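You operate a simulated robot arm through the tools that you are given. There is no shell and no other tool. Be economical: measure what you need, move in short steps, check, and stop when the job is done.

Carry out the task below with a simulated robot arm. There is one attempt and no reset: what you move stays moved.

TASK
Put things in order on the top of the stone counter. At the end: the white curd tub is on the brown small saucer; the small white bowl stands where the clear coconut oil jar stood; the clear coconut oil jar stands where the white curd tub stood; the teal powder scoop stands where the small white bowl stood; the dipper stands where the teal powder scoop stood; whatever was shut is shut again. Leave all else as you found it, and nothing knocked over.
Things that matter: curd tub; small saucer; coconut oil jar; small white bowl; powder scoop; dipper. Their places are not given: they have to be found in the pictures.

Only the result counts: the job must be done as asked and must still hold three seconds after the hand-in. Knocking over, shifting, dropping, spilling or breaking anything else fails it.

THE ROBOT
A 6-joint arm with a two-finger parallel gripper, fixed in place. Base frame: the origin is at the foot of the arm, x ahead of it, y to its left, z up; the work surface is at about z = 0.8. Readings come in m, rad, newtons and seconds.
With the tool pointing down near the work surface it reaches from about 0.26 to 0.68 m from the base axis. Its first joint turns from -1.152 to 1.152 rad. Payload 2.9 kg.
The TCP is the grasp point between the finger pads, 0.03 m short of the fingertips. In the tool frame z runs along the fingers and y along their closing line. The gripper opens to 0.11 m. The fingers are 0.02 m wide and 0.01 m thick; the gripper's body (0.048 by 0.112 m) begins 0.055 m behind the TCP.
Orientation is that of the tool frame in the base frame, as [roll, pitch, yaw] about the fixed x, y, z axes, in that order (R = Rz(yaw) Ry(pitch) Rx(roll)). With the fingers straight down and closing along the base's y, the tool's x points along the base's -x, its y along +y and its z along -z.

THE INTERFACE
- The arm moves only by the tool move_arm. Its argument "rows" is a list of rows, each an object (a shift or turn left out is 0, a gripper value left out holds the last) with "dr": the turn, a rotation vector about the base's x, y, z in rad, a list of three; "linear": the shift along the base's x, y, z in m, a list of three; "jaw": the gripper command, from -1 (shut) to 1 (fully open), values between in proportion. In form: [{"dr": [rx, ry, rz], "linear": [x, y, z], "jaw": jaw}, ...]. A call has 1 to 10 rows; each row shifts and turns the commanded pose from where the row before left it. A row lasts 0.2 s, in which the tool goes at most 0.05 m and 0.15 rad; a call with a longer step from one row to the next is refused whole, and so is a gripper value outside its range. Where a pose cannot be reached the arm comes as near as it can. A force on the tool above 40 N (or 10 N above the force at the start of the call, whichever is more), or a blocked arm, ends the call early, and 0.2 s more pass. Each finger travels about 0.108 m/s and halts on what it meets, pressing with about 35 N; the grip force reading is that of the motor and also rises with nothing between the fingers. The clock runs only during rows and for 0.2 s after the last one: add rows that do not move to give the fingers time. The reply holds the time, the measured pose of the TCP, the force on the tool along the base axes, the opening and the grip force, in the units named above and with some noise.
- Cameras (640 x 400 px; columns grow to the right, rows downward): "scene" is fixed at [0.0536, 0.4318, 1.3898]; the picture's right is [-0.83, -0.56, 0.00], its down [-0.27, 0.40, -0.87] and it looks along [0.49, -0.73, -0.49] (base axes); focal length 376 px, centre (320, 200). "wrist" rides on the gripper at [-0.036, 0, -0.057] in the tool frame; the picture's right is [0.00, -1.00, 0.00], its down [0.97, 0.00, -0.24] and it looks along [0.24, 0.00, 0.97] (tool axes); focal length 218 px, centre (320, 200).
- snapshot(camera): a new picture of that camera. It takes no simulated time.
- measure_at(camera, pixels): for up to 12 pixels [column, row] of the newest picture of that camera ("zoom" is the newest enlarged one), the place [x, y, z] in the base frame of the surface seen there, good to about 0.002 m, but the place of the scene camera against the robot may be out by one fixed shift of up to 0.025 m in any direction. It takes no simulated time.
- close_up(camera, box): a new picture of the part [left, top, right, bottom] of that camera's present view, enlarged. It takes no simulated time.
- sign_off(): hands the job in; it is judged then, once.

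Go step by step. Measure first, check grasps and placings, and put right what went wrong. The budget is 80 turns and 34 pictures, counting those below and the enlarged ones. Unless the task says otherwise, let go and move clear before handing in, and close with one line.

The tools are called after "Request:" as a command line: name --argument value ..., lists and objects as JSON in quotes. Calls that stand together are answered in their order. move_arm: Moves the arm, as the interface text tells. Its arguments: {"type":"object","properties":{"rows":{"type":"array","items":{"type":"object","properties":{"dr":{"type":"array","items":{"type":"number"}},"linear":{"type":"array","items":{"type":"number"}},"jaw":{"type":"number"}}}}},"required":["rows"]} The other tools are called the same way: snapshot (camera) takes a picture; measure_at (camera, pixels) gives the place of the surface under pixels of a picture; close_up (camera, box) takes an enlarged picture of a part of a camera's view; sign_off () hands the job in.

At the start:

```text
clock: 0.0
position: [0.385, -0.0697, 1.1162]
tcp_rot: [3.141, 0.001, -3.141]
contact_force: [-0.3, -0.7, 0.3]
finger_gap: 0.1103
finger_force: 0.1
```

scene: 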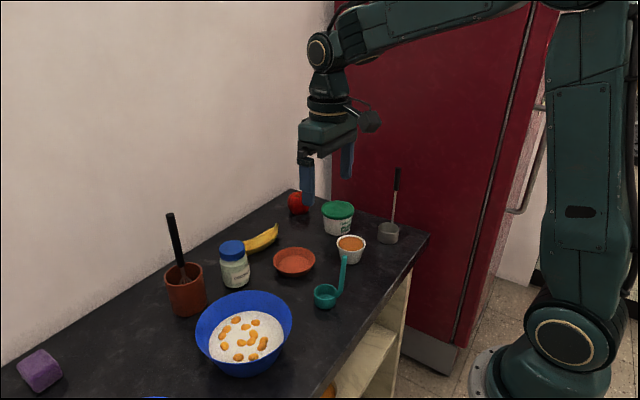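
wrist: 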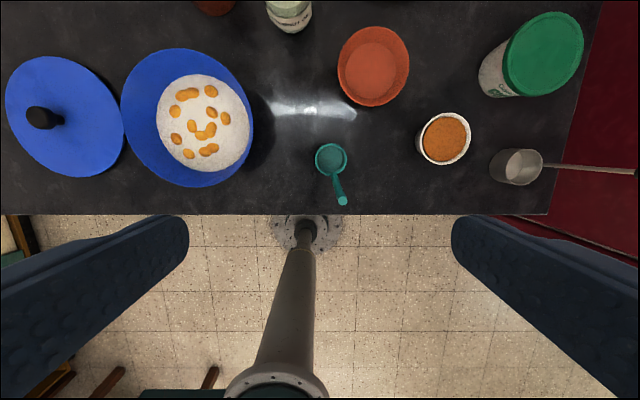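

The pictures show the tub (green lid), saucer, jar (blue lid), white bowl of orange powder, teal scoop and dipper. I'll enlarge the scene view and measure in the wrist view.

Request:
close_up --camera "scene" --box '[200, 160, 440, 320]'

Request:
measure_at --camera "wrist" --pixels '[[373, 70], [345, 70], [408, 65], [445, 138], [419, 138], [470, 138], [330, 158], [342, 200], [515, 167], [545, 55], [290, 8], [300, 150]]'

Request:
measure_at --camera "scene" --pixels '[[337, 208], [233, 247], [350, 243], [325, 292], [345, 258], [388, 232], [396, 172], [294, 262], [338, 230], [234, 275], [262, 239], [298, 203]]'

```text
2.50 times, centred on (320, 240) of scene
```

zoom: 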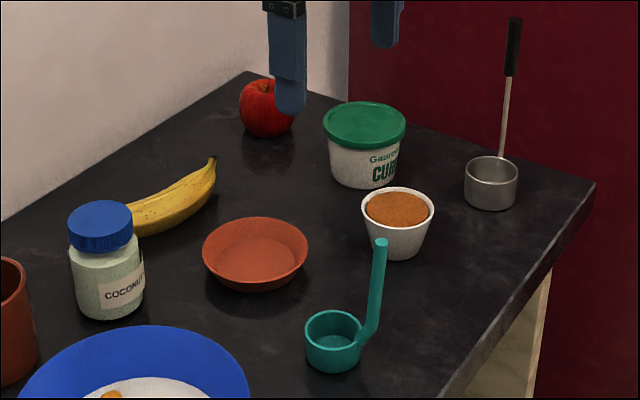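

```text
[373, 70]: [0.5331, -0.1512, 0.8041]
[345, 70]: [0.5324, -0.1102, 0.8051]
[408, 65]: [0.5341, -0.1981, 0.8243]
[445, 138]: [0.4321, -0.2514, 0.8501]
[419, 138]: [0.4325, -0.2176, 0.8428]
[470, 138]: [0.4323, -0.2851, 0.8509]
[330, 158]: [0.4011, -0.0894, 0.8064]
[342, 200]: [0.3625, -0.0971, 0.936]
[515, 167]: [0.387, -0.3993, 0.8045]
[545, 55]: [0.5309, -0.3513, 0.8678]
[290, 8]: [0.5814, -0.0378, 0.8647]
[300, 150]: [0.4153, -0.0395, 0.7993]
```

```text
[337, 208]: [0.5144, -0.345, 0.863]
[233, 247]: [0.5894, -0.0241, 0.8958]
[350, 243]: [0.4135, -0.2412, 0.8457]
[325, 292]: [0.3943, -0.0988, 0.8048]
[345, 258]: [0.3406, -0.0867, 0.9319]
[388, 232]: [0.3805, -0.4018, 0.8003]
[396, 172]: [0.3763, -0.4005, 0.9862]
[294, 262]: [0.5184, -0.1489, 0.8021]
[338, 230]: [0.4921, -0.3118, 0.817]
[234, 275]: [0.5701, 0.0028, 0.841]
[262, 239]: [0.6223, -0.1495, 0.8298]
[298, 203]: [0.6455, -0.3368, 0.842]
```

The scene camera seems off by about (-0.016, +0.00, -0.004) compared with the wrist camera. I'll move over the objects for a better wrist view.

Request:
move_arm --rows '[{"linear": [0.035, -0.03, 0]}, {"linear": [0.035, -0.03, 0]}, {"linear": [0.035, -0.03, 0]}, {"linear": [0.03, -0.03, 0]}, {}]'

Request:
snapshot --camera "wrist"

```text
clock: 1.2
position: [0.5195, -0.1921, 1.1134]
tcp_rot: [3.142, 0.001, 3.141]
contact_force: [-0.2, 0.2, 0.0]
finger_gap: 0.11
finger_force: 0.0
```

```text
30 pictures are left
```

wrist: 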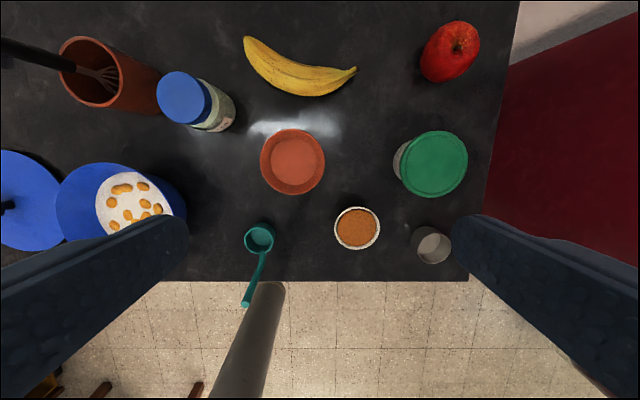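

Request:
measure_at --camera "wrist" --pixels '[[434, 164], [405, 164], [465, 164], [434, 133], [434, 194], [183, 97], [160, 97], [206, 97], [184, 74], [184, 122], [292, 161], [398, 164]]'

Request:
measure_at --camera "wrist" --pixels '[[357, 209], [357, 248], [335, 228], [379, 228], [258, 238], [246, 238], [273, 238], [260, 224], [246, 302], [432, 247], [263, 160], [324, 160]]'

Request:
close_up --camera "wrist" --box '[220, 120, 480, 310]'

```text
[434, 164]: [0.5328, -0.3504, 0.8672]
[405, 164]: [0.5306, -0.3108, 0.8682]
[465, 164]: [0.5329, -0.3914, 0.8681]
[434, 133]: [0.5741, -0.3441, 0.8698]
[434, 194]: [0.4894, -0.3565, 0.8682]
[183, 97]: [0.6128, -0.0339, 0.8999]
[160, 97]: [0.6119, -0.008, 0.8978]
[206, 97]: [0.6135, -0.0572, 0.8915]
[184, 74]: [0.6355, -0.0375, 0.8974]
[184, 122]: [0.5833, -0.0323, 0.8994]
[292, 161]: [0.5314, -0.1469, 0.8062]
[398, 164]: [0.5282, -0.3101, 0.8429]
```

```text
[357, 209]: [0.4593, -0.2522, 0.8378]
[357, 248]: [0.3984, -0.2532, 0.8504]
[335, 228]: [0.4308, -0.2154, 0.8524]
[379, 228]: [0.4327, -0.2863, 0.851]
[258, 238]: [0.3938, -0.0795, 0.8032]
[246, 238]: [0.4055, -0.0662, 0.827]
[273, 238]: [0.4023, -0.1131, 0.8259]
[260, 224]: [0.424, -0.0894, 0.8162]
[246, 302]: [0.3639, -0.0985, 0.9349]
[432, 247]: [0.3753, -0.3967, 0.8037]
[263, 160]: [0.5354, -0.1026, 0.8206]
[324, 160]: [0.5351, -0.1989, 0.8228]
```

```text
2.11 times, centred on (350, 215) of wrist
```

zoom: 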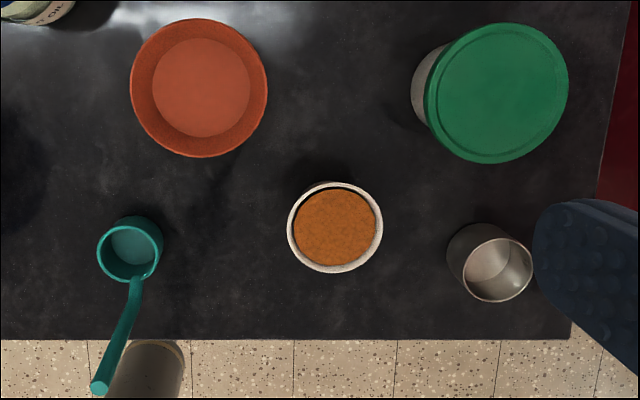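

Tub centre is about (0.532,-0.351) with its lid at 0.869; saucer (0.533,-0.151), bowl (0.431,-0.251), jar (0.611,-0.034), scoop cup (0.404,-0.09). Now I'll check the clearances: pot and whisk at (60-115, 45-100), banana, apple, and the jar body.

Request:
snapshot --camera "wrist"

Request:
measure_at --camera "wrist" --pixels '[[10, 48], [60, 62], [90, 40], [118, 60], [95, 105], [155, 75], [230, 110], [245, 42], [300, 92], [350, 72], [422, 60], [214, 128]]'

Request:
measure_at --camera "scene" --pixels '[[170, 216], [182, 262], [187, 285], [203, 275], [398, 170], [394, 195], [393, 215], [388, 226], [379, 226], [399, 228], [388, 243], [343, 275]]'

```text
28 pictures are left
```

wrist: 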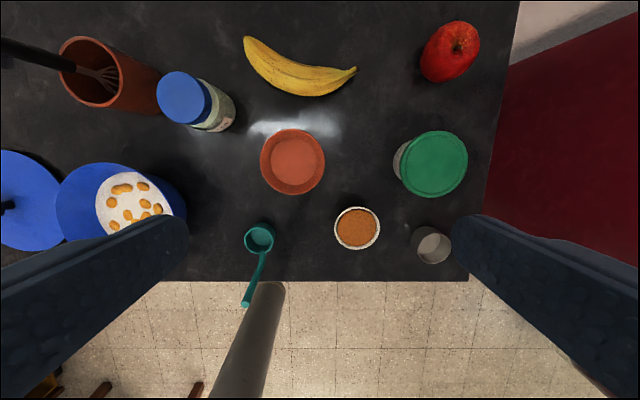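

```text
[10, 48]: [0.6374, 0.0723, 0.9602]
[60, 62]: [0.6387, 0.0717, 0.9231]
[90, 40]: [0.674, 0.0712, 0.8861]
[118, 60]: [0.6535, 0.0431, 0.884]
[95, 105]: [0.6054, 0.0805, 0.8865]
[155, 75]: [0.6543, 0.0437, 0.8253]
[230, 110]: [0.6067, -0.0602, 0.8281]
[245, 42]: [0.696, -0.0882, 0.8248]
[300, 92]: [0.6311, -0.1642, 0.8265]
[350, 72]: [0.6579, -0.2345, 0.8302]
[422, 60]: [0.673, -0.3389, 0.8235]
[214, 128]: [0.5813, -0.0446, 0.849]
```

```text
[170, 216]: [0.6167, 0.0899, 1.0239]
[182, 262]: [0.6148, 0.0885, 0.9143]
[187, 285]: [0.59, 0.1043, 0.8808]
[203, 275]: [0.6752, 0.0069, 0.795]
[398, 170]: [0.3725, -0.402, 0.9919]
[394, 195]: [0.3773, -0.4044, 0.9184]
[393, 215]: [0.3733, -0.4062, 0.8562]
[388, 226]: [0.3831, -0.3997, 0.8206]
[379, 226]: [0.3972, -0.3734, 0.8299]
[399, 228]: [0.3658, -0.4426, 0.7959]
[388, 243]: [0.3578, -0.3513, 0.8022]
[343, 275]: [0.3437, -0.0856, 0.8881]
```

Measurements agree and the clearances are fine: pot at (0.64,0.071), dipper handle at about (0.395,-0.416). Moving above the tub now, then down.

Request:
move_arm --rows '[{"linear": [0.003, -0.04, 0]}, {"linear": [0.003, -0.04, 0]}, {"linear": [0.003, -0.04, 0]}, {"linear": [0.0035, -0.039, 0]}, {"linear": [0, 0, -0.045]}, {"linear": [0, 0, -0.045]}, {"linear": [0, 0, -0.045]}, {}]'

Request:
snapshot --camera "wrist"

```text
clock: 3.0
position: [0.5286, -0.3469, 0.9797]
tcp_rot: [3.141, 0.001, 3.141]
contact_force: [0.3, 0.6, -0.1]
finger_gap: 0.1101
finger_force: 0.0
out of reach, approached as far as the arm can: row 4
```

```text
27 pictures are left
```

wrist: 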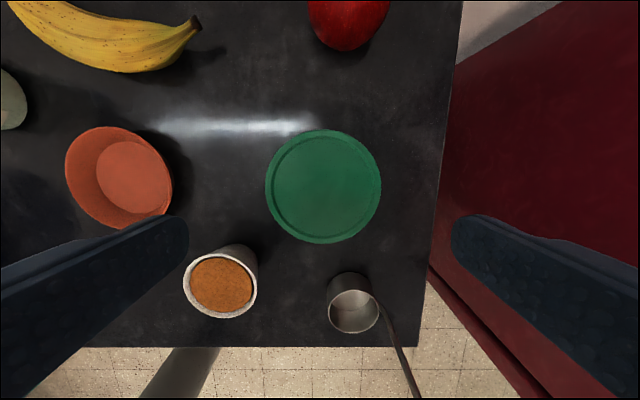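

Request:
measure_at --camera "wrist" --pixels '[[269, 187], [377, 187], [322, 133], [322, 240], [322, 187], [352, 276], [352, 331], [331, 305], [376, 305], [390, 340], [410, 385], [353, 315]]'

Request:
close_up --camera "wrist" --box '[300, 250, 440, 400]'

```text
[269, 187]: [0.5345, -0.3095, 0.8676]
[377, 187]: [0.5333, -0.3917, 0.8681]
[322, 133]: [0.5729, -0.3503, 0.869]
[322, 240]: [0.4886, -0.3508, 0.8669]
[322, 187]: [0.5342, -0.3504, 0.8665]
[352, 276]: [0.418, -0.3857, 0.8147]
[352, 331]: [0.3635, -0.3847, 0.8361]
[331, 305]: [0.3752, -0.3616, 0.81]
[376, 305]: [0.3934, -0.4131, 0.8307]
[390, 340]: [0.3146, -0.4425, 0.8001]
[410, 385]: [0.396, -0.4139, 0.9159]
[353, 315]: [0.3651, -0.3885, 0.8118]
```

```text
2.67 times, centred on (370, 325) of wrist
```

zoom: 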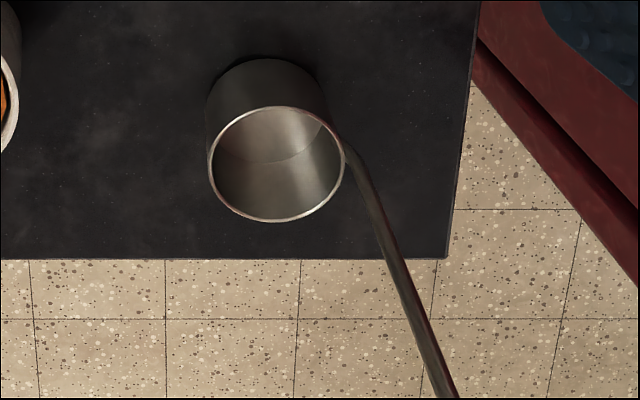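

The tub centre is confirmed at (0.531,-0.3507) and the dipper cup is at about (0.388,-0.387). I'll go down to z 0.857 and close.

Request:
move_arm --rows '[{"linear": [0.0015, -0.002, -0.04]}, {"linear": [0.001, -0.002, -0.04]}, {"linear": [0, 0, -0.03]}, {"linear": [0, 0, -0.012]}, {}]'

Request:
move_arm --rows '[{"jaw": -1}, {"jaw": -1}, {"jaw": -1}]'

```text
clock: 4.2
position: [0.5299, -0.3519, 0.8568]
tcp_rot: [-3.141, -0.002, 3.14]
contact_force: [-1.0, -0.4, 1.0]
finger_gap: 0.1098
finger_force: 0.2
```

```text
clock: 5.0
position: [0.5304, -0.3522, 0.8563]
tcp_rot: [3.14, 0.0, -3.141]
contact_force: [0.7, 1.3, -0.1]
finger_gap: 0.0923
finger_force: 34.9
```

It gripped at a 0.092 gap. Lifting now, then checking.

Request:
move_arm --rows '[{"linear": [0, 0, 0.01]}, {"linear": [0, 0, 0.03]}, {"linear": [0, 0, 0.04]}, {"linear": [0, 0, 0.03]}, {}]'

Request:
close_up --camera "scene" --box '[200, 120, 440, 280]'

```text
clock: 6.2
position: [0.5298, -0.3516, 0.9665]
tcp_rot: [-3.14, -0.001, -3.141]
contact_force: [0.0, 0.2, -4.4]
finger_gap: 0.0919
finger_force: 34.8
```

```text
2.50 times, centred on (320, 200) of scene
```

zoom: 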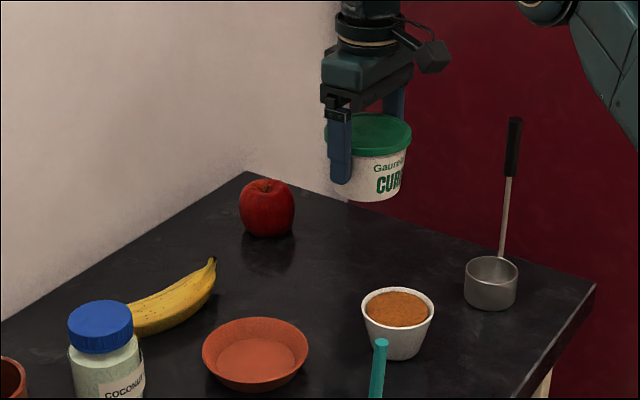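

The tub came up with its lid on, level. Carrying it over the saucer at (0.533,-0.150) and lowering.

Request:
move_arm --rows '[{"linear": [0, 0.04, 0]}, {"linear": [0, 0.04, 0]}, {"linear": [0, 0.04, 0]}, {"linear": [0.001, 0.04, 0]}, {"linear": [0.001, 0.0416, 0]}, {"linear": [0, 0, -0.03]}, {"linear": [0, 0, -0.03]}, {"linear": [0, 0, -0.02]}, {}]'

Request:
close_up --camera "scene" --box '[200, 160, 440, 320]'

```text
clock: 8.2
position: [0.5337, -0.1498, 0.885]
tcp_rot: [3.141, 0.0, -3.141]
contact_force: [-0.8, 0.6, -4.5]
finger_gap: 0.092
finger_force: 34.7
```

```text
2.50 times, centred on (320, 240) of scene
```

zoom: 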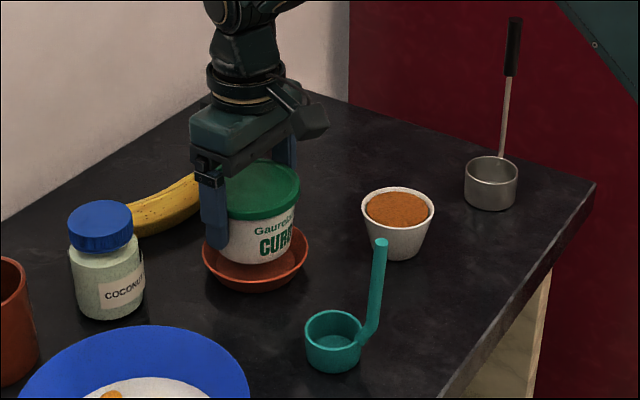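

It looks centred over the saucer. Lowering to contact.

Request:
move_arm --rows '[{"linear": [0, 0, -0.012]}, {"linear": [0, 0, -0.006]}, {"linear": [0, 0, -0.003]}, {}]'

```text
clock: 9.2
position: [0.5346, -0.1496, 0.8647]
tcp_rot: [-3.141, 0.0, 3.141]
contact_force: [-0.3, -0.1, -3.7]
finger_gap: 0.0921
finger_force: 34.9
```

Request:
move_arm --rows '[{"linear": [0, 0, -0.002]}, {}]'

```text
clock: 9.8
position: [0.5322, -0.1497, 0.8632]
tcp_rot: [-3.141, -0.001, 3.141]
contact_force: [0.4, -0.6, -5.3]
finger_gap: 0.0918
finger_force: 35.1
```

Request:
move_arm --rows '[{"linear": [0, 0, -0.002]}, {}]'

```text
clock: 10.4
position: [0.5333, -0.1505, 0.8624]
tcp_rot: [3.141, 0.001, -3.139]
contact_force: [-1.6, 2.0, 3.3]
finger_gap: 0.0922
finger_force: 35.0
```

The vertical force turned positive (+3.3 N), so the tub is resting on the saucer. Releasing and rising.

Request:
move_arm --rows '[{"jaw": 1}, {"jaw": 1}, {"linear": [0, 0, 0.02]}, {"linear": [0, 0, 0.04]}, {"linear": [0, 0, 0.04]}, {"linear": [0, 0, 0.04]}, {}]'

Request:
snapshot --camera "wrist"

```text
clock: 12.0
position: [0.5339, -0.1492, 1.0024]
tcp_rot: [3.141, -0.001, 3.141]
contact_force: [0.7, 0.3, -0.5]
finger_gap: 0.11
finger_force: 0.1
```

```text
23 pictures are left
```

wrist: 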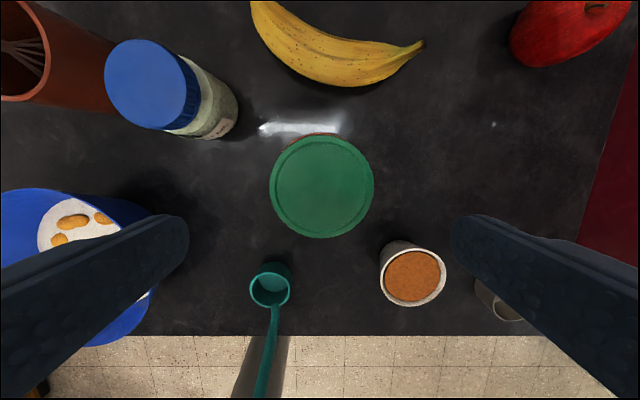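

The tub sits on the saucer. Measuring the jar lid at (150,82), the tub lid, and the bowl and scoop.

Request:
measure_at --camera "wrist" --pixels '[[148, 83], [110, 83], [187, 86], [148, 42], [152, 127], [320, 140], [320, 233], [235, 105], [413, 252], [413, 301], [383, 278], [443, 278]]'

Request:
measure_at --camera "wrist" --pixels '[[275, 186], [370, 186], [252, 289], [290, 289], [270, 272], [270, 305], [276, 320], [270, 355], [260, 395]]'

```text
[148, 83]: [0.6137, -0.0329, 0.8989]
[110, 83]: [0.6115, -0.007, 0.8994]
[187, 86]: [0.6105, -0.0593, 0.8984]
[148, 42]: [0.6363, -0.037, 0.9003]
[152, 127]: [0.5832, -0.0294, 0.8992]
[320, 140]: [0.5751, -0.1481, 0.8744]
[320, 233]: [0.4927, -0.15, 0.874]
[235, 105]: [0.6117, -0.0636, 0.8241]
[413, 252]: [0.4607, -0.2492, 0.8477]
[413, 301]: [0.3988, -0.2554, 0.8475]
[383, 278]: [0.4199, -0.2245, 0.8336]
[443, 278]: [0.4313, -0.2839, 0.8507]
```

```text
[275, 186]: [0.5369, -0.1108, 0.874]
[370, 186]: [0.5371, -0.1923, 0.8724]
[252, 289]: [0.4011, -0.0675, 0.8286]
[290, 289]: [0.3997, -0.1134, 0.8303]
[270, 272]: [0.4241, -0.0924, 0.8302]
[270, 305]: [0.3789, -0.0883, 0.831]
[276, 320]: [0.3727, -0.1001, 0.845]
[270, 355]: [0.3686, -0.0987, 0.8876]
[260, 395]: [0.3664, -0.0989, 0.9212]
```

The jar centre is (0.610,-0.033), body radius about 0.031. Moving over it with the jaw part open, then down to z 0.86.

Request:
move_arm --rows '[{"linear": [0.019, 0.029, 0], "jaw": 0.66}, {"linear": [0.019, 0.029, 0]}, {"linear": [0.019, 0.029, 0]}, {"linear": [0.019, 0.029, 0]}, {"linear": [0, 0, -0.03]}, {"linear": [0, 0, -0.02]}, {}]'

Request:
snapshot --camera "wrist"

```text
clock: 13.6
position: [0.6096, -0.0333, 0.9495]
tcp_rot: [3.141, -0.001, 3.141]
contact_force: [-0.1, -0.2, 0.7]
finger_gap: 0.0913
finger_force: 0.1
```

```text
22 pictures are left
```

wrist: 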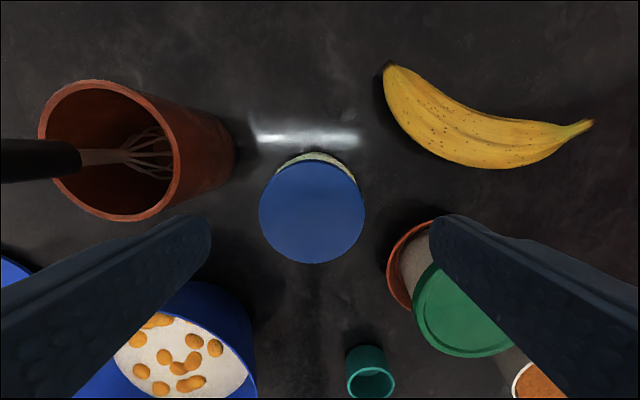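

Request:
measure_at --camera "wrist" --pixels '[[262, 213], [362, 213], [312, 170], [312, 258], [312, 158], [100, 200], [155, 260], [235, 330]]'

```text
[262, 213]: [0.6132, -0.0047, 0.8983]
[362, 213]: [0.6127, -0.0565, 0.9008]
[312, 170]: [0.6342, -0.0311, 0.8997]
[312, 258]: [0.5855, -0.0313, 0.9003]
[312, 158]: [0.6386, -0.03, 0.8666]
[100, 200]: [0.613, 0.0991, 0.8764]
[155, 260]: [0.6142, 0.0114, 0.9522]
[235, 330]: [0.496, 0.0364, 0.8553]
```

The jar centre refines to (0.610,-0.031). Going down and gripping.

Request:
move_arm --rows '[{"linear": [0.0005, 0.002, -0.03]}, {"linear": [0, 0, -0.03]}, {"linear": [0, 0, -0.03]}, {}, {"jaw": -1}, {"jaw": -1}, {"jaw": -1}]'

```text
clock: 15.2
position: [0.611, -0.0321, 0.8621]
tcp_rot: [-3.141, -0.002, 3.141]
contact_force: [0.4, 0.7, -0.3]
finger_gap: 0.0651
finger_force: 34.9
```

Gripped at 0.065. Lifting to about 1.0 and carrying to above the old tub place (0.531,-0.351).

Request:
move_arm --rows '[{"linear": [0, 0, 0.01]}, {"linear": [0, 0, 0.04]}, {"linear": [0, 0, 0.045]}, {"linear": [0, 0, 0.045]}, {"linear": [-0.01, -0.03, 0]}, {"linear": [-0.01, -0.04, 0]}, {}]'

Request:
move_arm --rows '[{"linear": [-0.012, -0.042, 0]}, {"linear": [-0.012, -0.042, 0]}, {"linear": [-0.012, -0.042, 0]}, {"linear": [-0.012, -0.042, 0]}, {"linear": [-0.012, -0.041, 0]}, {"linear": [0, -0.04, 0]}, {}]'

Request:
close_up --camera "scene" --box '[200, 120, 440, 280]'

```text
clock: 16.8
position: [0.5904, -0.1041, 1.0001]
tcp_rot: [-3.14, -0.002, 3.141]
contact_force: [0.2, 0.7, -4.3]
finger_gap: 0.0651
finger_force: 35.3
```

```text
clock: 18.4
position: [0.5288, -0.3517, 1.0025]
tcp_rot: [3.141, -0.001, -3.141]
contact_force: [-0.4, -0.2, -3.9]
finger_gap: 0.065
finger_force: 35.0
```

```text
2.50 times, centred on (320, 200) of scene
```

zoom: 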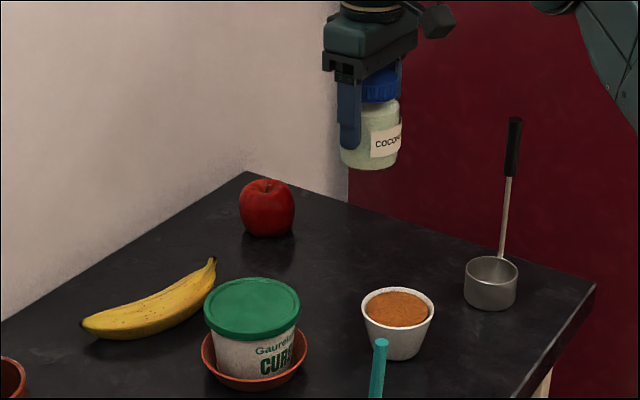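

The jar hangs level over the old tub place. Lowering to just above the grasp height (0.862).

Request:
move_arm --rows '[{"linear": [0.001, 0, -0.04]}, {"linear": [0.001, 0.001, -0.04]}, {"linear": [0, 0, -0.035]}, {"linear": [0, 0, -0.015]}, {"linear": [0, 0, -0.006]}, {}]'

Request:
move_arm --rows '[{"linear": [0, 0, -0.002]}, {}]'

```text
clock: 19.8
position: [0.5321, -0.3509, 0.8664]
tcp_rot: [-3.141, 0.0, -3.141]
contact_force: [-0.1, 0.8, -3.6]
finger_gap: 0.0652
finger_force: 34.6
```

```text
clock: 20.4
position: [0.5309, -0.3494, 0.8646]
tcp_rot: [3.141, 0.001, -3.14]
contact_force: [0.2, 1.4, -4.4]
finger_gap: 0.0653
finger_force: 35.1
```

Request:
move_arm --rows '[{"linear": [0, 0, -0.002]}, {"linear": [0, 0, -0.001]}, {}]'

```text
clock: 21.2
position: [0.5327, -0.3509, 0.8617]
tcp_rot: [3.141, -0.001, 3.141]
contact_force: [-1.2, 1.8, 0.4]
finger_gap: 0.0651
finger_force: 35.8
```

The weight is off the tool (force 0.4 N), so the jar is on the counter. Releasing and rising.

Request:
move_arm --rows '[{"jaw": 0.66}, {"jaw": 0.66}, {"linear": [0, 0, 0.02]}, {"linear": [0, 0, 0.04]}, {"linear": [0, 0, 0.04]}, {"linear": [0, 0, 0.04]}, {"linear": [-0.025, 0.03, 0]}, {"linear": [-0.03, 0.035, 0]}, {"linear": [-0.03, 0.035, 0]}, {}]'

Request:
snapshot --camera "wrist"

```text
clock: 23.4
position: [0.4437, -0.2519, 1.0016]
tcp_rot: [-3.141, 0.0, -3.141]
contact_force: [-0.1, 0.1, 0.1]
finger_gap: 0.0915
finger_force: 0.0
```

```text
20 pictures are left
```

wrist: 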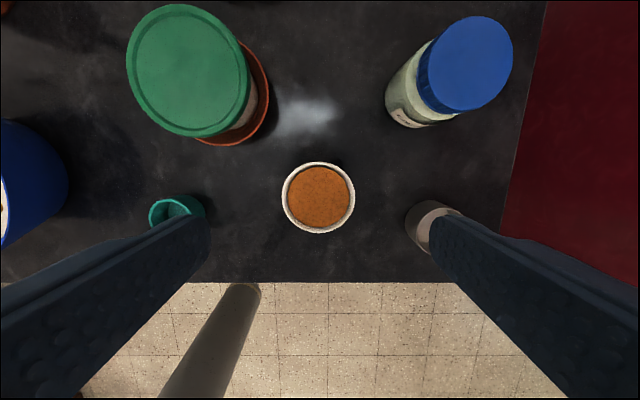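

Request:
measure_at --camera "wrist" --pixels '[[284, 198], [352, 198], [318, 164], [318, 231], [318, 198], [466, 64], [425, 64], [508, 64], [466, 20], [470, 108], [254, 78]]'

```text
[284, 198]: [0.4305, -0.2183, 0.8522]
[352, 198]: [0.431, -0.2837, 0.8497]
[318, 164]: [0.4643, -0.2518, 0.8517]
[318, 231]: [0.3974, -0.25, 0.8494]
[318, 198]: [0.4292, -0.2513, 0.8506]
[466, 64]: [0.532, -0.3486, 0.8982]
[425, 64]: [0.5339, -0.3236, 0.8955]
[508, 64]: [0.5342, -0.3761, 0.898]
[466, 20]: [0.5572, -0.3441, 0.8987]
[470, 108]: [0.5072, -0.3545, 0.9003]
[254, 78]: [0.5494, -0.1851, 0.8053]
```

The jar stands at (0.532,-0.350). Bowl centre is (0.431,-0.251) with its rim at 0.851; going down to z 0.843 and gripping.

Request:
move_arm --rows '[{"linear": [-0.0127, 0.001, -0.03]}, {"linear": [0, 0, -0.045]}, {"linear": [0, 0, -0.045]}, {"linear": [0, 0, -0.0385]}, {}, {"jaw": -1}, {"jaw": -1}, {"jaw": -1}]'

```text
clock: 25.2
position: [0.4364, -0.2496, 0.8415]
tcp_rot: [-3.141, 0.001, 3.14]
contact_force: [-0.5, -0.1, 0.7]
finger_gap: 0.0695
finger_force: 34.5
```

The TCP is about 4-5 mm off the bowl centre in x, so I'll open, recentre and grip again.

Request:
move_arm --rows '[{"jaw": 0.5}, {"jaw": 0.5}, {"linear": [-0.0045, -0.001, 0]}, {}, {"jaw": -1}, {"jaw": -1}, {"jaw": -1}]'

```text
clock: 26.8
position: [0.4309, -0.2491, 0.8407]
tcp_rot: [-3.141, -0.001, -3.141]
contact_force: [-0.2, 0.7, 1.2]
finger_gap: 0.07
finger_force: 35.1
```

Centred, gap 0.070. Lifting gently.

Request:
move_arm --rows '[{"linear": [0, 0, 0.005]}, {"linear": [0, 0, 0.01]}, {"linear": [0, 0, 0.02]}, {"linear": [0, 0, 0.03]}, {"linear": [0, 0, 0.03]}, {"linear": [0, 0, 0.03]}, {}]'

Request:
close_up --camera "scene" --box '[200, 120, 440, 280]'

```text
clock: 28.4
position: [0.4283, -0.251, 0.9702]
tcp_rot: [3.141, -0.001, -3.141]
contact_force: [0.4, -0.2, -1.4]
finger_gap: 0.0699
finger_force: 35.4
```

```text
2.50 times, centred on (320, 200) of scene
```

zoom: 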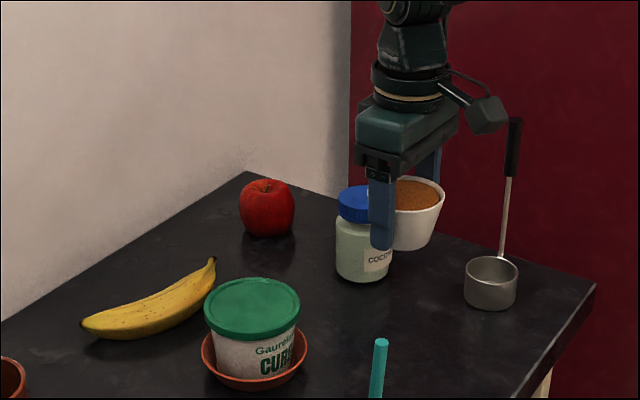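

The bowl is held level. Carrying it to the old jar place (0.610,-0.031) at this height, which clears the tub lid.

Request:
move_arm --rows '[{"linear": [0.01, 0.012, 0.01]}, {"linear": [0.02, 0.024, 0]}, {"linear": [0.0255, 0.031, 0]}, {"linear": [0.0255, 0.031, 0]}, {"linear": [0.0255, 0.031, 0]}, {"linear": [0.0255, 0.031, 0]}, {"linear": [0.025, 0.03, 0]}, {"linear": [0.016, 0.02, 0]}, {"linear": [0.008, 0.0095, 0]}, {}]'

Request:
move_arm --rows '[{"linear": [0, 0, -0.03]}, {"linear": [0, 0, -0.03]}, {"linear": [0, 0, -0.03]}, {"linear": [0, 0, -0.02]}, {"linear": [0, 0, -0.015]}, {}]'

Request:
close_up --camera "scene" --box '[140, 180, 380, 340]'

```text
clock: 30.6
position: [0.611, -0.0291, 0.9784]
tcp_rot: [-3.141, 0.0, -3.141]
contact_force: [0.4, -0.4, -0.9]
finger_gap: 0.0701
finger_force: 35.4
```

```text
clock: 32.0
position: [0.6114, -0.0311, 0.8526]
tcp_rot: [3.141, 0.0, 3.141]
contact_force: [1.3, 0.4, -1.8]
finger_gap: 0.0698
finger_force: 35.7
```

```text
2.50 times, centred on (260, 260) of scene
```

zoom: 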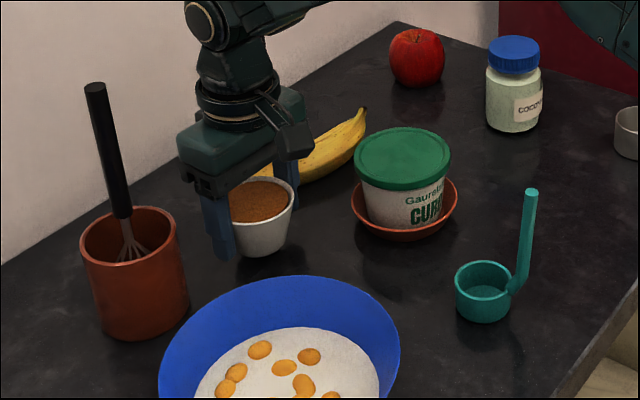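

Clear all round. Final lowering by about 11 mm.

Request:
move_arm --rows '[{"linear": [0, 0, -0.006]}, {"linear": [0, 0, -0.003]}, {"linear": [0, 0, -0.0015]}, {}, {}]'

```text
clock: 33.2
position: [0.6105, -0.0305, 0.8416]
tcp_rot: [-3.14, 0.0, -3.141]
contact_force: [-0.1, 0.0, -1.6]
finger_gap: 0.07
finger_force: 35.1
```

Request:
move_arm --rows '[{"linear": [0, 0, -0.0015]}, {}, {}]'

```text
clock: 34.0
position: [0.6109, -0.0311, 0.8414]
tcp_rot: [3.142, 0.002, -3.14]
contact_force: [-2.1, 0.7, 5.6]
finger_gap: 0.0699
finger_force: 35.1
```

Contact (+5.6 N). Releasing modestly, then rising and moving towards the scoop.

Request:
move_arm --rows '[{"jaw": 0.6}, {"jaw": 0.6}, {"linear": [0, 0, 0.02]}, {"linear": [0, 0, 0.04]}, {"linear": [0, 0, 0.04]}, {"linear": [0, 0, 0.045]}, {"linear": [0, 0, 0.045]}, {"linear": [-0.04, -0.01, 0]}, {"linear": [-0.04, -0.01, 0]}, {}]'

Request:
move_arm --rows '[{"linear": [-0.04, -0.01, 0]}, {"linear": [-0.04, -0.01, 0]}, {"linear": [-0.04, -0.01, 0]}, {}]'

Request:
snapshot --camera "wrist"

```text
clock: 36.2
position: [0.529, -0.0504, 1.0308]
tcp_rot: [3.141, 0.001, 3.141]
contact_force: [-0.3, -0.1, 0.6]
finger_gap: 0.088
finger_force: 0.0
```

```text
clock: 37.2
position: [0.4109, -0.0811, 1.0293]
tcp_rot: [3.142, 0.001, 3.141]
contact_force: [0.9, 0.7, 0.3]
finger_gap: 0.0877
finger_force: 0.1
```

```text
17 pictures are left
```

wrist: 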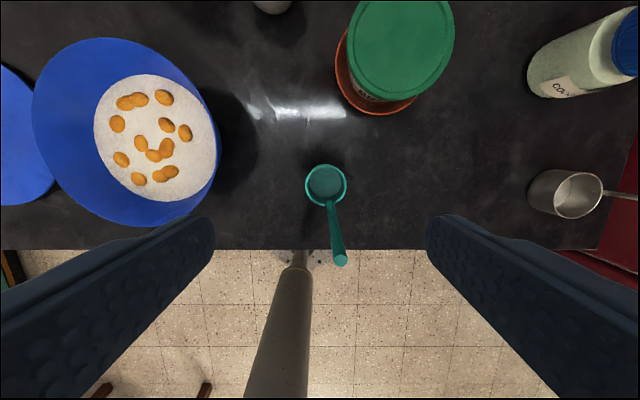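

Request:
measure_at --camera "wrist" --pixels '[[307, 185], [346, 185], [326, 166], [324, 205], [326, 184], [331, 215], [335, 235], [340, 259], [580, 194], [532, 192], [610, 194], [636, 197]]'

Request:
close_up --camera "wrist" --box '[270, 150, 380, 280]'

```text
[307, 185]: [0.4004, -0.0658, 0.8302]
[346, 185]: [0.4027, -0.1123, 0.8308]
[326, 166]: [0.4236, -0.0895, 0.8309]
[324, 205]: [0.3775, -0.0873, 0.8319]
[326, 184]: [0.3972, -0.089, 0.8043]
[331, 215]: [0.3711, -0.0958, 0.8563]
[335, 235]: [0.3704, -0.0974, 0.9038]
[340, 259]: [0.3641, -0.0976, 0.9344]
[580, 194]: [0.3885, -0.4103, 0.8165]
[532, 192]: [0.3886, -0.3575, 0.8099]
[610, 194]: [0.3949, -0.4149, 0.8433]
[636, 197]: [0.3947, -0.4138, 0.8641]
```

```text
3.08 times, centred on (325, 215) of wrist
```

zoom: 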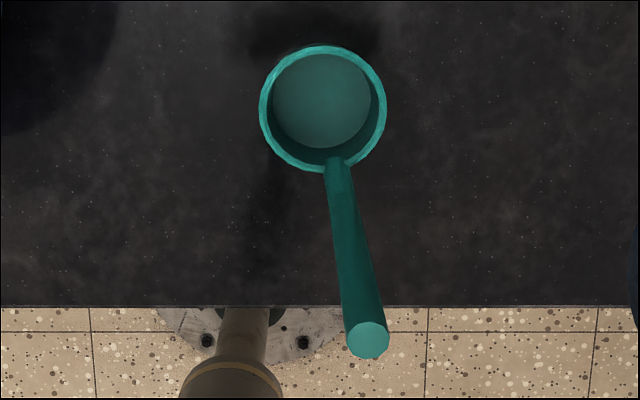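

The scoop's handle is vertical at (0.3645,-0.0977) with its top at 0.935; the cup centre is (0.4007,-0.089). Going to z 0.905 on the handle.

Request:
move_arm --rows '[{"linear": [-0.0232, -0.0083, 0], "jaw": 0.2}, {"linear": [-0.0232, -0.0083, 0]}, {"linear": [0, 0, -0.04]}, {"linear": [0, 0, -0.04]}, {"linear": [0, 0, -0.043]}, {}]'

Request:
close_up --camera "scene" --box '[260, 200, 440, 320]'

```text
clock: 38.6
position: [0.3644, -0.0982, 0.9073]
tcp_rot: [3.141, -0.001, -3.141]
contact_force: [0.8, 0.3, -0.2]
finger_gap: 0.0662
finger_force: 0.0
```

```text
3.33 times, centred on (350, 260) of scene
```

zoom: 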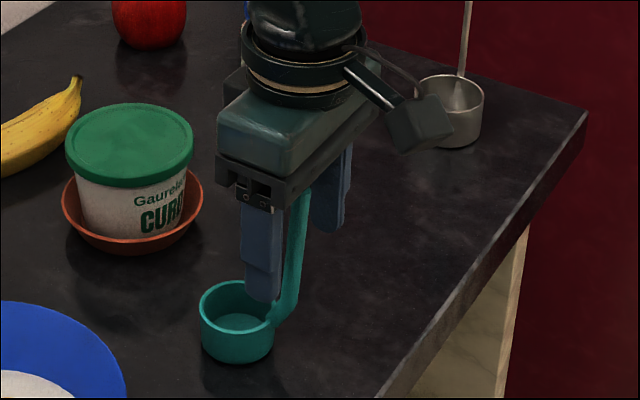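

The handle is between the fingers. Closing and lifting a little.

Request:
move_arm --rows '[{"jaw": -1}, {"jaw": -1}, {"jaw": -1}, {"jaw": -1}, {"linear": [0, 0, 0.005]}, {"linear": [0, 0, 0.015]}, {"linear": [0, 0, 0.03]}, {}]'

Request:
snapshot --camera "wrist"

Request:
close_up --camera "scene" --box '[260, 180, 440, 300]'

```text
clock: 40.4
position: [0.3651, -0.0987, 0.958]
tcp_rot: [3.141, 0.001, -3.14]
contact_force: [0.5, 0.1, -0.6]
finger_gap: 0.0102
finger_force: 34.6
```

```text
14 pictures are left
```

wrist: 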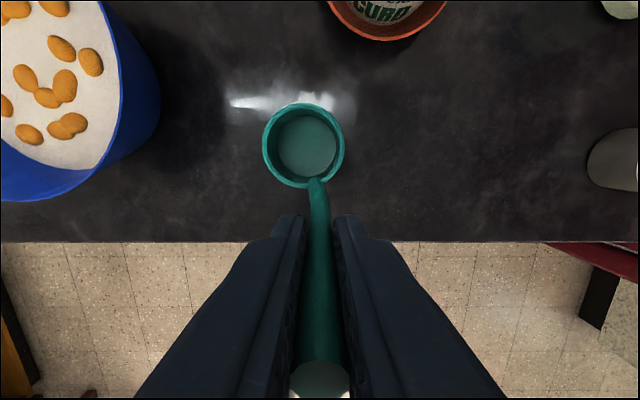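

```text
3.33 times, centred on (350, 240) of scene
```

zoom: 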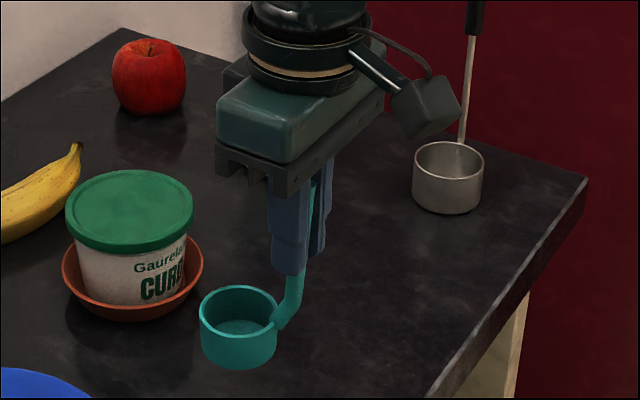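

Held level. Measuring the cup now to get its offset from the TCP.

Request:
measure_at --camera "wrist" --pixels '[[264, 145], [343, 145], [304, 106], [302, 185], [304, 145]]'

```text
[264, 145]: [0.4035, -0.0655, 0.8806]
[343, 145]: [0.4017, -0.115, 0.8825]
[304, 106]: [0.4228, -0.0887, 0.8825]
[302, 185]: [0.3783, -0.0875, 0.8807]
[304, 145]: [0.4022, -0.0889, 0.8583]
```

Rim level, cup centre (0.4007,-0.0893). Shifting by (+0.030,-0.162) to the old bowl place and lowering.

Request:
move_arm --rows '[{"linear": [0.007, -0.04, 0]}, {"linear": [0.008, -0.04, 0]}, {"linear": [0.008, -0.041, 0]}, {"linear": [0.0073, -0.0407, 0]}, {}, {"linear": [0, 0, -0.025]}, {"linear": [0, 0, -0.018]}, {"linear": [0, 0, -0.005]}, {}]'

Request:
move_arm --rows '[{"linear": [0, 0, -0.002]}, {}]'

```text
clock: 42.4
position: [0.3956, -0.258, 0.9075]
tcp_rot: [3.141, 0.002, -3.141]
contact_force: [1.3, -0.6, -0.9]
finger_gap: 0.0103
finger_force: 35.0
```

```text
clock: 43.0
position: [0.3945, -0.2583, 0.9064]
tcp_rot: [-3.14, 0.002, 3.141]
contact_force: [-0.5, 0.4, 11.5]
finger_gap: 0.0103
finger_force: 34.9
```

Contact at 11.5 N. Backing off 1.5 mm before letting go, then rising straight up past the handle top.

Request:
move_arm --rows '[{"linear": [0, 0, 0.0013]}, {}, {"jaw": -0.5}, {"jaw": 0}, {"jaw": 0.2}, {"jaw": 0.2}, {"linear": [0, 0, 0.03]}, {"linear": [0, 0, 0.04]}, {"linear": [0, 0, 0.04]}, {"linear": [0, 0, 0.04]}]'

Request:
snapshot --camera "wrist"

```text
clock: 45.2
position: [0.3963, -0.2581, 1.0601]
tcp_rot: [-3.141, -0.001, 3.139]
contact_force: [-0.4, -0.2, 1.1]
finger_gap: 0.066
finger_force: 0.0
```

```text
12 pictures are left
```

wrist: 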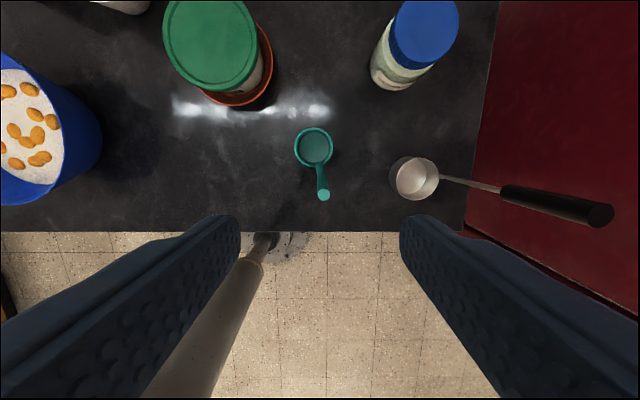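

Request:
measure_at --camera "wrist" --pixels '[[296, 147], [332, 147], [314, 130], [314, 165], [324, 194], [600, 214], [510, 193], [480, 185], [392, 178], [438, 178], [414, 159], [414, 198]]'

Request:
close_up --camera "wrist" --box '[370, 120, 630, 260]'

```text
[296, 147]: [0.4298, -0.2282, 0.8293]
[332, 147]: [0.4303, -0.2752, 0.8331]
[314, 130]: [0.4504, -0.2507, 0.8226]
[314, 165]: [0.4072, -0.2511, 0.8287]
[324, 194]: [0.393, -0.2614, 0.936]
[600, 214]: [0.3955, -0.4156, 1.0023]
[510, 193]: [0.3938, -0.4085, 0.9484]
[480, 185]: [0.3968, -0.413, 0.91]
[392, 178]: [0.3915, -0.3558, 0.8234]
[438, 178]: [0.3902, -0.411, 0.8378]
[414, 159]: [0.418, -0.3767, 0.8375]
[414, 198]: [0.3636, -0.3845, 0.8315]
```

```text
2.46 times, centred on (500, 190) of wrist
```

zoom: 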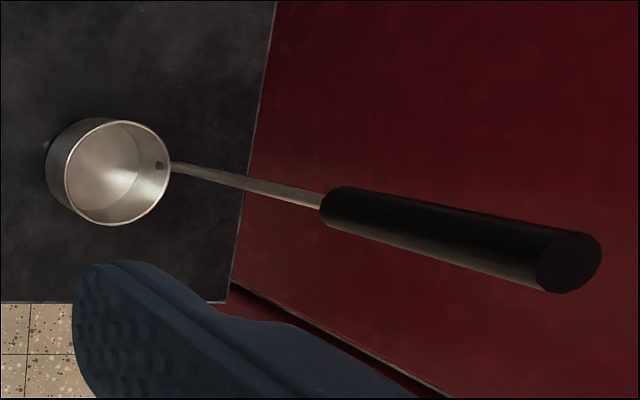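

The scoop stands at (0.430,-0.251). The dipper's black grip is at (0.395,-0.4155) with its top at 1.002; I'll check how close the fridge face is.

Request:
measure_at --camera "wrist" --pixels '[[500, 100], [550, 120], [620, 100], [560, 250], [620, 280], [480, 100], [470, 220], [630, 20], [520, 230]]'

```text
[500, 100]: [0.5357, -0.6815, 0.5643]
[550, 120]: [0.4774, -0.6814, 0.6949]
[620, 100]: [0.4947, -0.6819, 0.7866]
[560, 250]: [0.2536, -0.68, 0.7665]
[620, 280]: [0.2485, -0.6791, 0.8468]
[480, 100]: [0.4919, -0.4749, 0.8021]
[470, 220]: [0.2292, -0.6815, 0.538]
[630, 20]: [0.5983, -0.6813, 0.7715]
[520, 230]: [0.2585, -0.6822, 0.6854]
```

The fridge is at y=-0.68, so there is plenty of room. Moving above the dipper handle and down to z 0.976.

Request:
move_arm --rows '[{"linear": [0, -0.04, 0.01]}, {"linear": [0, -0.04, 0]}, {"linear": [0, -0.04, 0]}, {"linear": [-0.001, -0.0375, 0]}, {}, {"linear": [0, 0, -0.03]}, {"linear": [0, 0, -0.035]}, {"linear": [0, 0, -0.029]}, {}]'

Request:
snapshot --camera "wrist"

```text
clock: 47.2
position: [0.3922, -0.4166, 0.9745]
tcp_rot: [3.14, 0.0, 3.141]
contact_force: [0.9, 0.0, -0.3]
finger_gap: 0.0664
finger_force: 0.1
```

```text
10 pictures are left
```

wrist: 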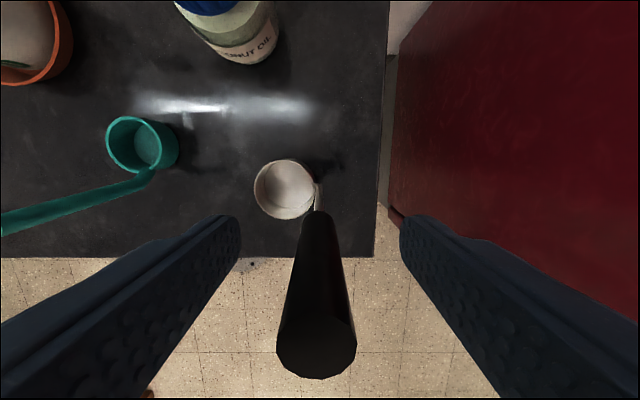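

The black grip is between the fingers. Closing and lifting a bit to check.

Request:
move_arm --rows '[{"jaw": -1}, {"jaw": -1}, {"jaw": -1}, {"jaw": -1}, {"linear": [0, 0, 0.005]}, {"linear": [0, 0, 0.015]}, {"linear": [0, 0, 0.02]}, {}]'

Request:
snapshot --camera "wrist"

```text
clock: 49.0
position: [0.3922, -0.4147, 1.016]
tcp_rot: [3.14, 0.0, 3.141]
contact_force: [1.0, -0.1, -1.1]
finger_gap: 0.0144
finger_force: 35.2
```

```text
9 pictures are left
```

wrist: 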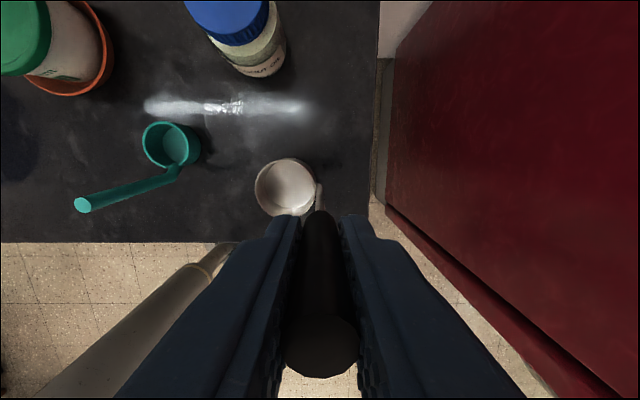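

Request:
measure_at --camera "wrist" --pixels '[[257, 187], [313, 187], [285, 160], [285, 214], [285, 185], [82, 206]]'

Request:
move_arm --rows '[{"linear": [0, 0, 0.03]}, {"linear": [0, 0, 0.04]}, {"linear": [0, 0, 0.04]}, {"linear": [0, 0, 0.035]}, {}]'

```text
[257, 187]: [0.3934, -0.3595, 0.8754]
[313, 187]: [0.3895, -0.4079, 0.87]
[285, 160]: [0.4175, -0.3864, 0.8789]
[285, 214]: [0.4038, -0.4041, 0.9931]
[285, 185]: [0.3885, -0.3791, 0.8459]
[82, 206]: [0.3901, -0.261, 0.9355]
```

```text
clock: 50.2
position: [0.3895, -0.4173, 1.1592]
tcp_rot: [3.141, 0.001, -3.141]
contact_force: [-0.6, 0.5, -0.1]
finger_gap: 0.0144
finger_force: 35.0
```

The dipper cup bottom is now at about 0.985, clear of the scoop handle (0.936). Cup centre at grasp was (0.3905,-0.385), so I shift by (+0.010,+0.2955).

Request:
move_arm --rows '[{"linear": [0.001, 0.02, 0]}, {"linear": [0.001, 0.035, 0]}, {"linear": [0.001, 0.038, 0]}, {"linear": [0.001, 0.038, 0]}, {"linear": [0.002, 0.038, 0]}, {"linear": [0.002, 0.038, 0]}, {"linear": [0.001, 0.038, 0]}, {"linear": [0.001, 0.033, 0]}, {"linear": [0, 0.0175, 0]}, {}]'

Request:
snapshot --camera "wrist"

```text
clock: 52.4
position: [0.4035, -0.1219, 1.1592]
tcp_rot: [3.141, -0.001, -3.142]
contact_force: [-0.3, -0.7, -0.6]
finger_gap: 0.0142
finger_force: 35.3
```

```text
8 pictures are left
```

wrist: 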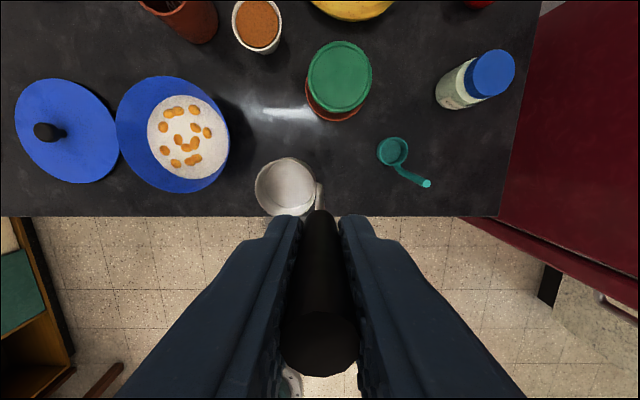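

Request:
measure_at --camera "wrist" --pixels '[[258, 187], [312, 187], [285, 161], [290, 209]]'

Request:
move_arm --rows '[{"linear": [0, 0, -0.04]}, {"linear": [0, 0, -0.04]}, {"linear": [0, 0, -0.04]}, {"linear": [0, 0, -0.035]}, {"linear": [0, 0, -0.02]}, {}]'

```text
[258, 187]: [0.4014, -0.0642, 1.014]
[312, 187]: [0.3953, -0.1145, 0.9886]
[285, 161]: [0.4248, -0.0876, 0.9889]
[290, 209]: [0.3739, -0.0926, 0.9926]
```

```text
clock: 53.8
position: [0.403, -0.1186, 0.9866]
tcp_rot: [3.141, 0.0, -3.141]
contact_force: [-0.4, -0.4, -1.3]
finger_gap: 0.0141
finger_force: 34.7
```

The cup is centred near (0.400,-0.089). Lowering the last centimetre to contact.

Request:
move_arm --rows '[{"linear": [0, 0, -0.006]}, {"linear": [0, 0, -0.003]}, {}, {}]'

```text
clock: 54.8
position: [0.4029, -0.1207, 0.9761]
tcp_rot: [-3.141, -0.001, -3.142]
contact_force: [-0.9, -0.5, -1.3]
finger_gap: 0.0141
finger_force: 35.4
```

Request:
move_arm --rows '[{"linear": [0, 0, -0.0015]}, {}, {}]'

```text
clock: 55.6
position: [0.4033, -0.1204, 0.9743]
tcp_rot: [3.141, 0.0, 3.141]
contact_force: [-1.5, 1.0, 9.2]
finger_gap: 0.0144
finger_force: 34.7
```

Contact (9.2 N). Backing off 1 mm, opening, and rising straight up.

Request:
move_arm --rows '[{"linear": [0, 0, 0.0008]}, {}, {"jaw": -0.5}, {"jaw": 0}, {"jaw": 0.2}, {"jaw": 0.2}, {"linear": [0, 0, 0.03]}, {"linear": [0, 0, 0.04]}, {"linear": [0, 0, 0.04]}, {"linear": [0, 0, 0.04]}]'

Request:
snapshot --camera "wrist"

Request:
snapshot --camera "scene"

```text
clock: 57.8
position: [0.4032, -0.121, 1.1263]
tcp_rot: [3.141, 0.0, -3.14]
contact_force: [-0.4, -0.1, 0.4]
finger_gap: 0.0661
finger_force: 0.1
```

```text
7 pictures are left
```

wrist: 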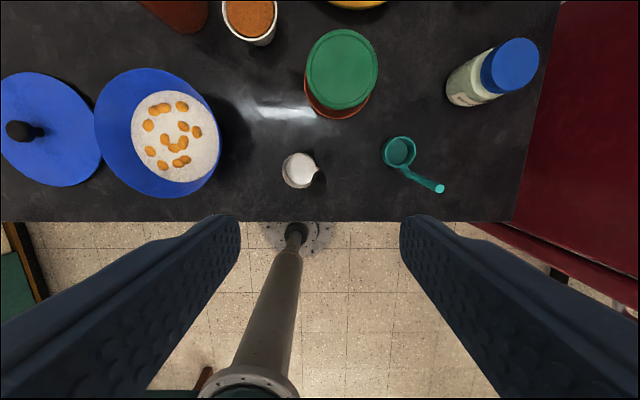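

```text
6 pictures are left
```

scene: 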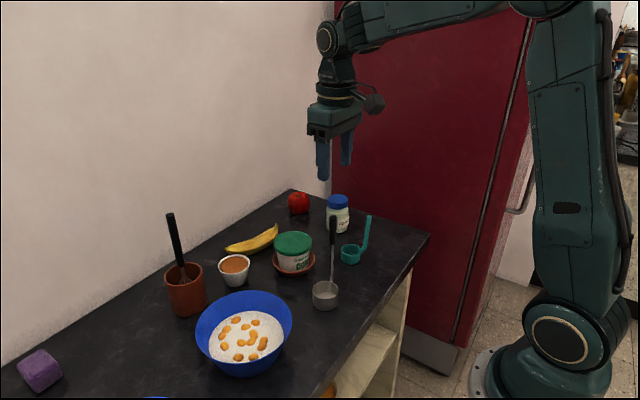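

All pieces stand upright. Last check of positions in both views.

Request:
measure_at --camera "wrist" --pixels '[[284, 171], [314, 171], [299, 153], [299, 187], [312, 70], [376, 70], [342, 34], [342, 107], [250, 12], [512, 66], [400, 150]]'

Request:
close_up --camera "scene" --box '[200, 180, 440, 320]'

```text
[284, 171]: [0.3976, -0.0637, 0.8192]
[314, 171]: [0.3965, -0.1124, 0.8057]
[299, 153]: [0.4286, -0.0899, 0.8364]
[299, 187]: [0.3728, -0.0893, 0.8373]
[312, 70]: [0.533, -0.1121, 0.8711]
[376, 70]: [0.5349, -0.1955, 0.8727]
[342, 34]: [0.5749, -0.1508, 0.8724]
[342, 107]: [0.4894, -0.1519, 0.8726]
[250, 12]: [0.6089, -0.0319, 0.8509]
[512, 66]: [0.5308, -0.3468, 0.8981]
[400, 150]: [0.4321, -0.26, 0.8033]
```

```text
2.67 times, centred on (320, 250) of scene
```

zoom: 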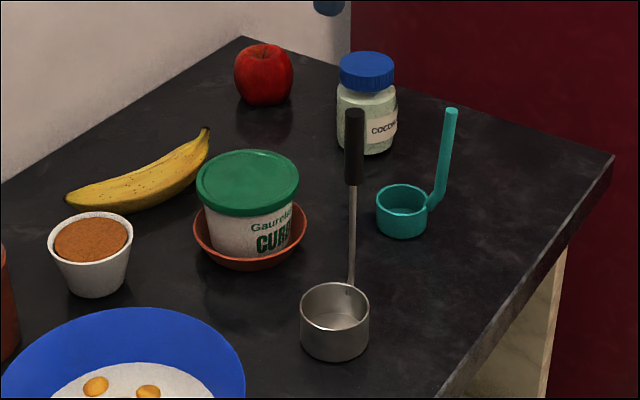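

Everything is in place, level and shut, and the gripper is clear, so I'm handing in.

Request:
sign_off

```text
The job is handed in.
```

The job is handed in: the tub is on the saucer, and the bowl, jar, scoop and dipper each stand within a few millimetres of the places you named. The tub and jar lids stayed shut, and nothing was knocked over.
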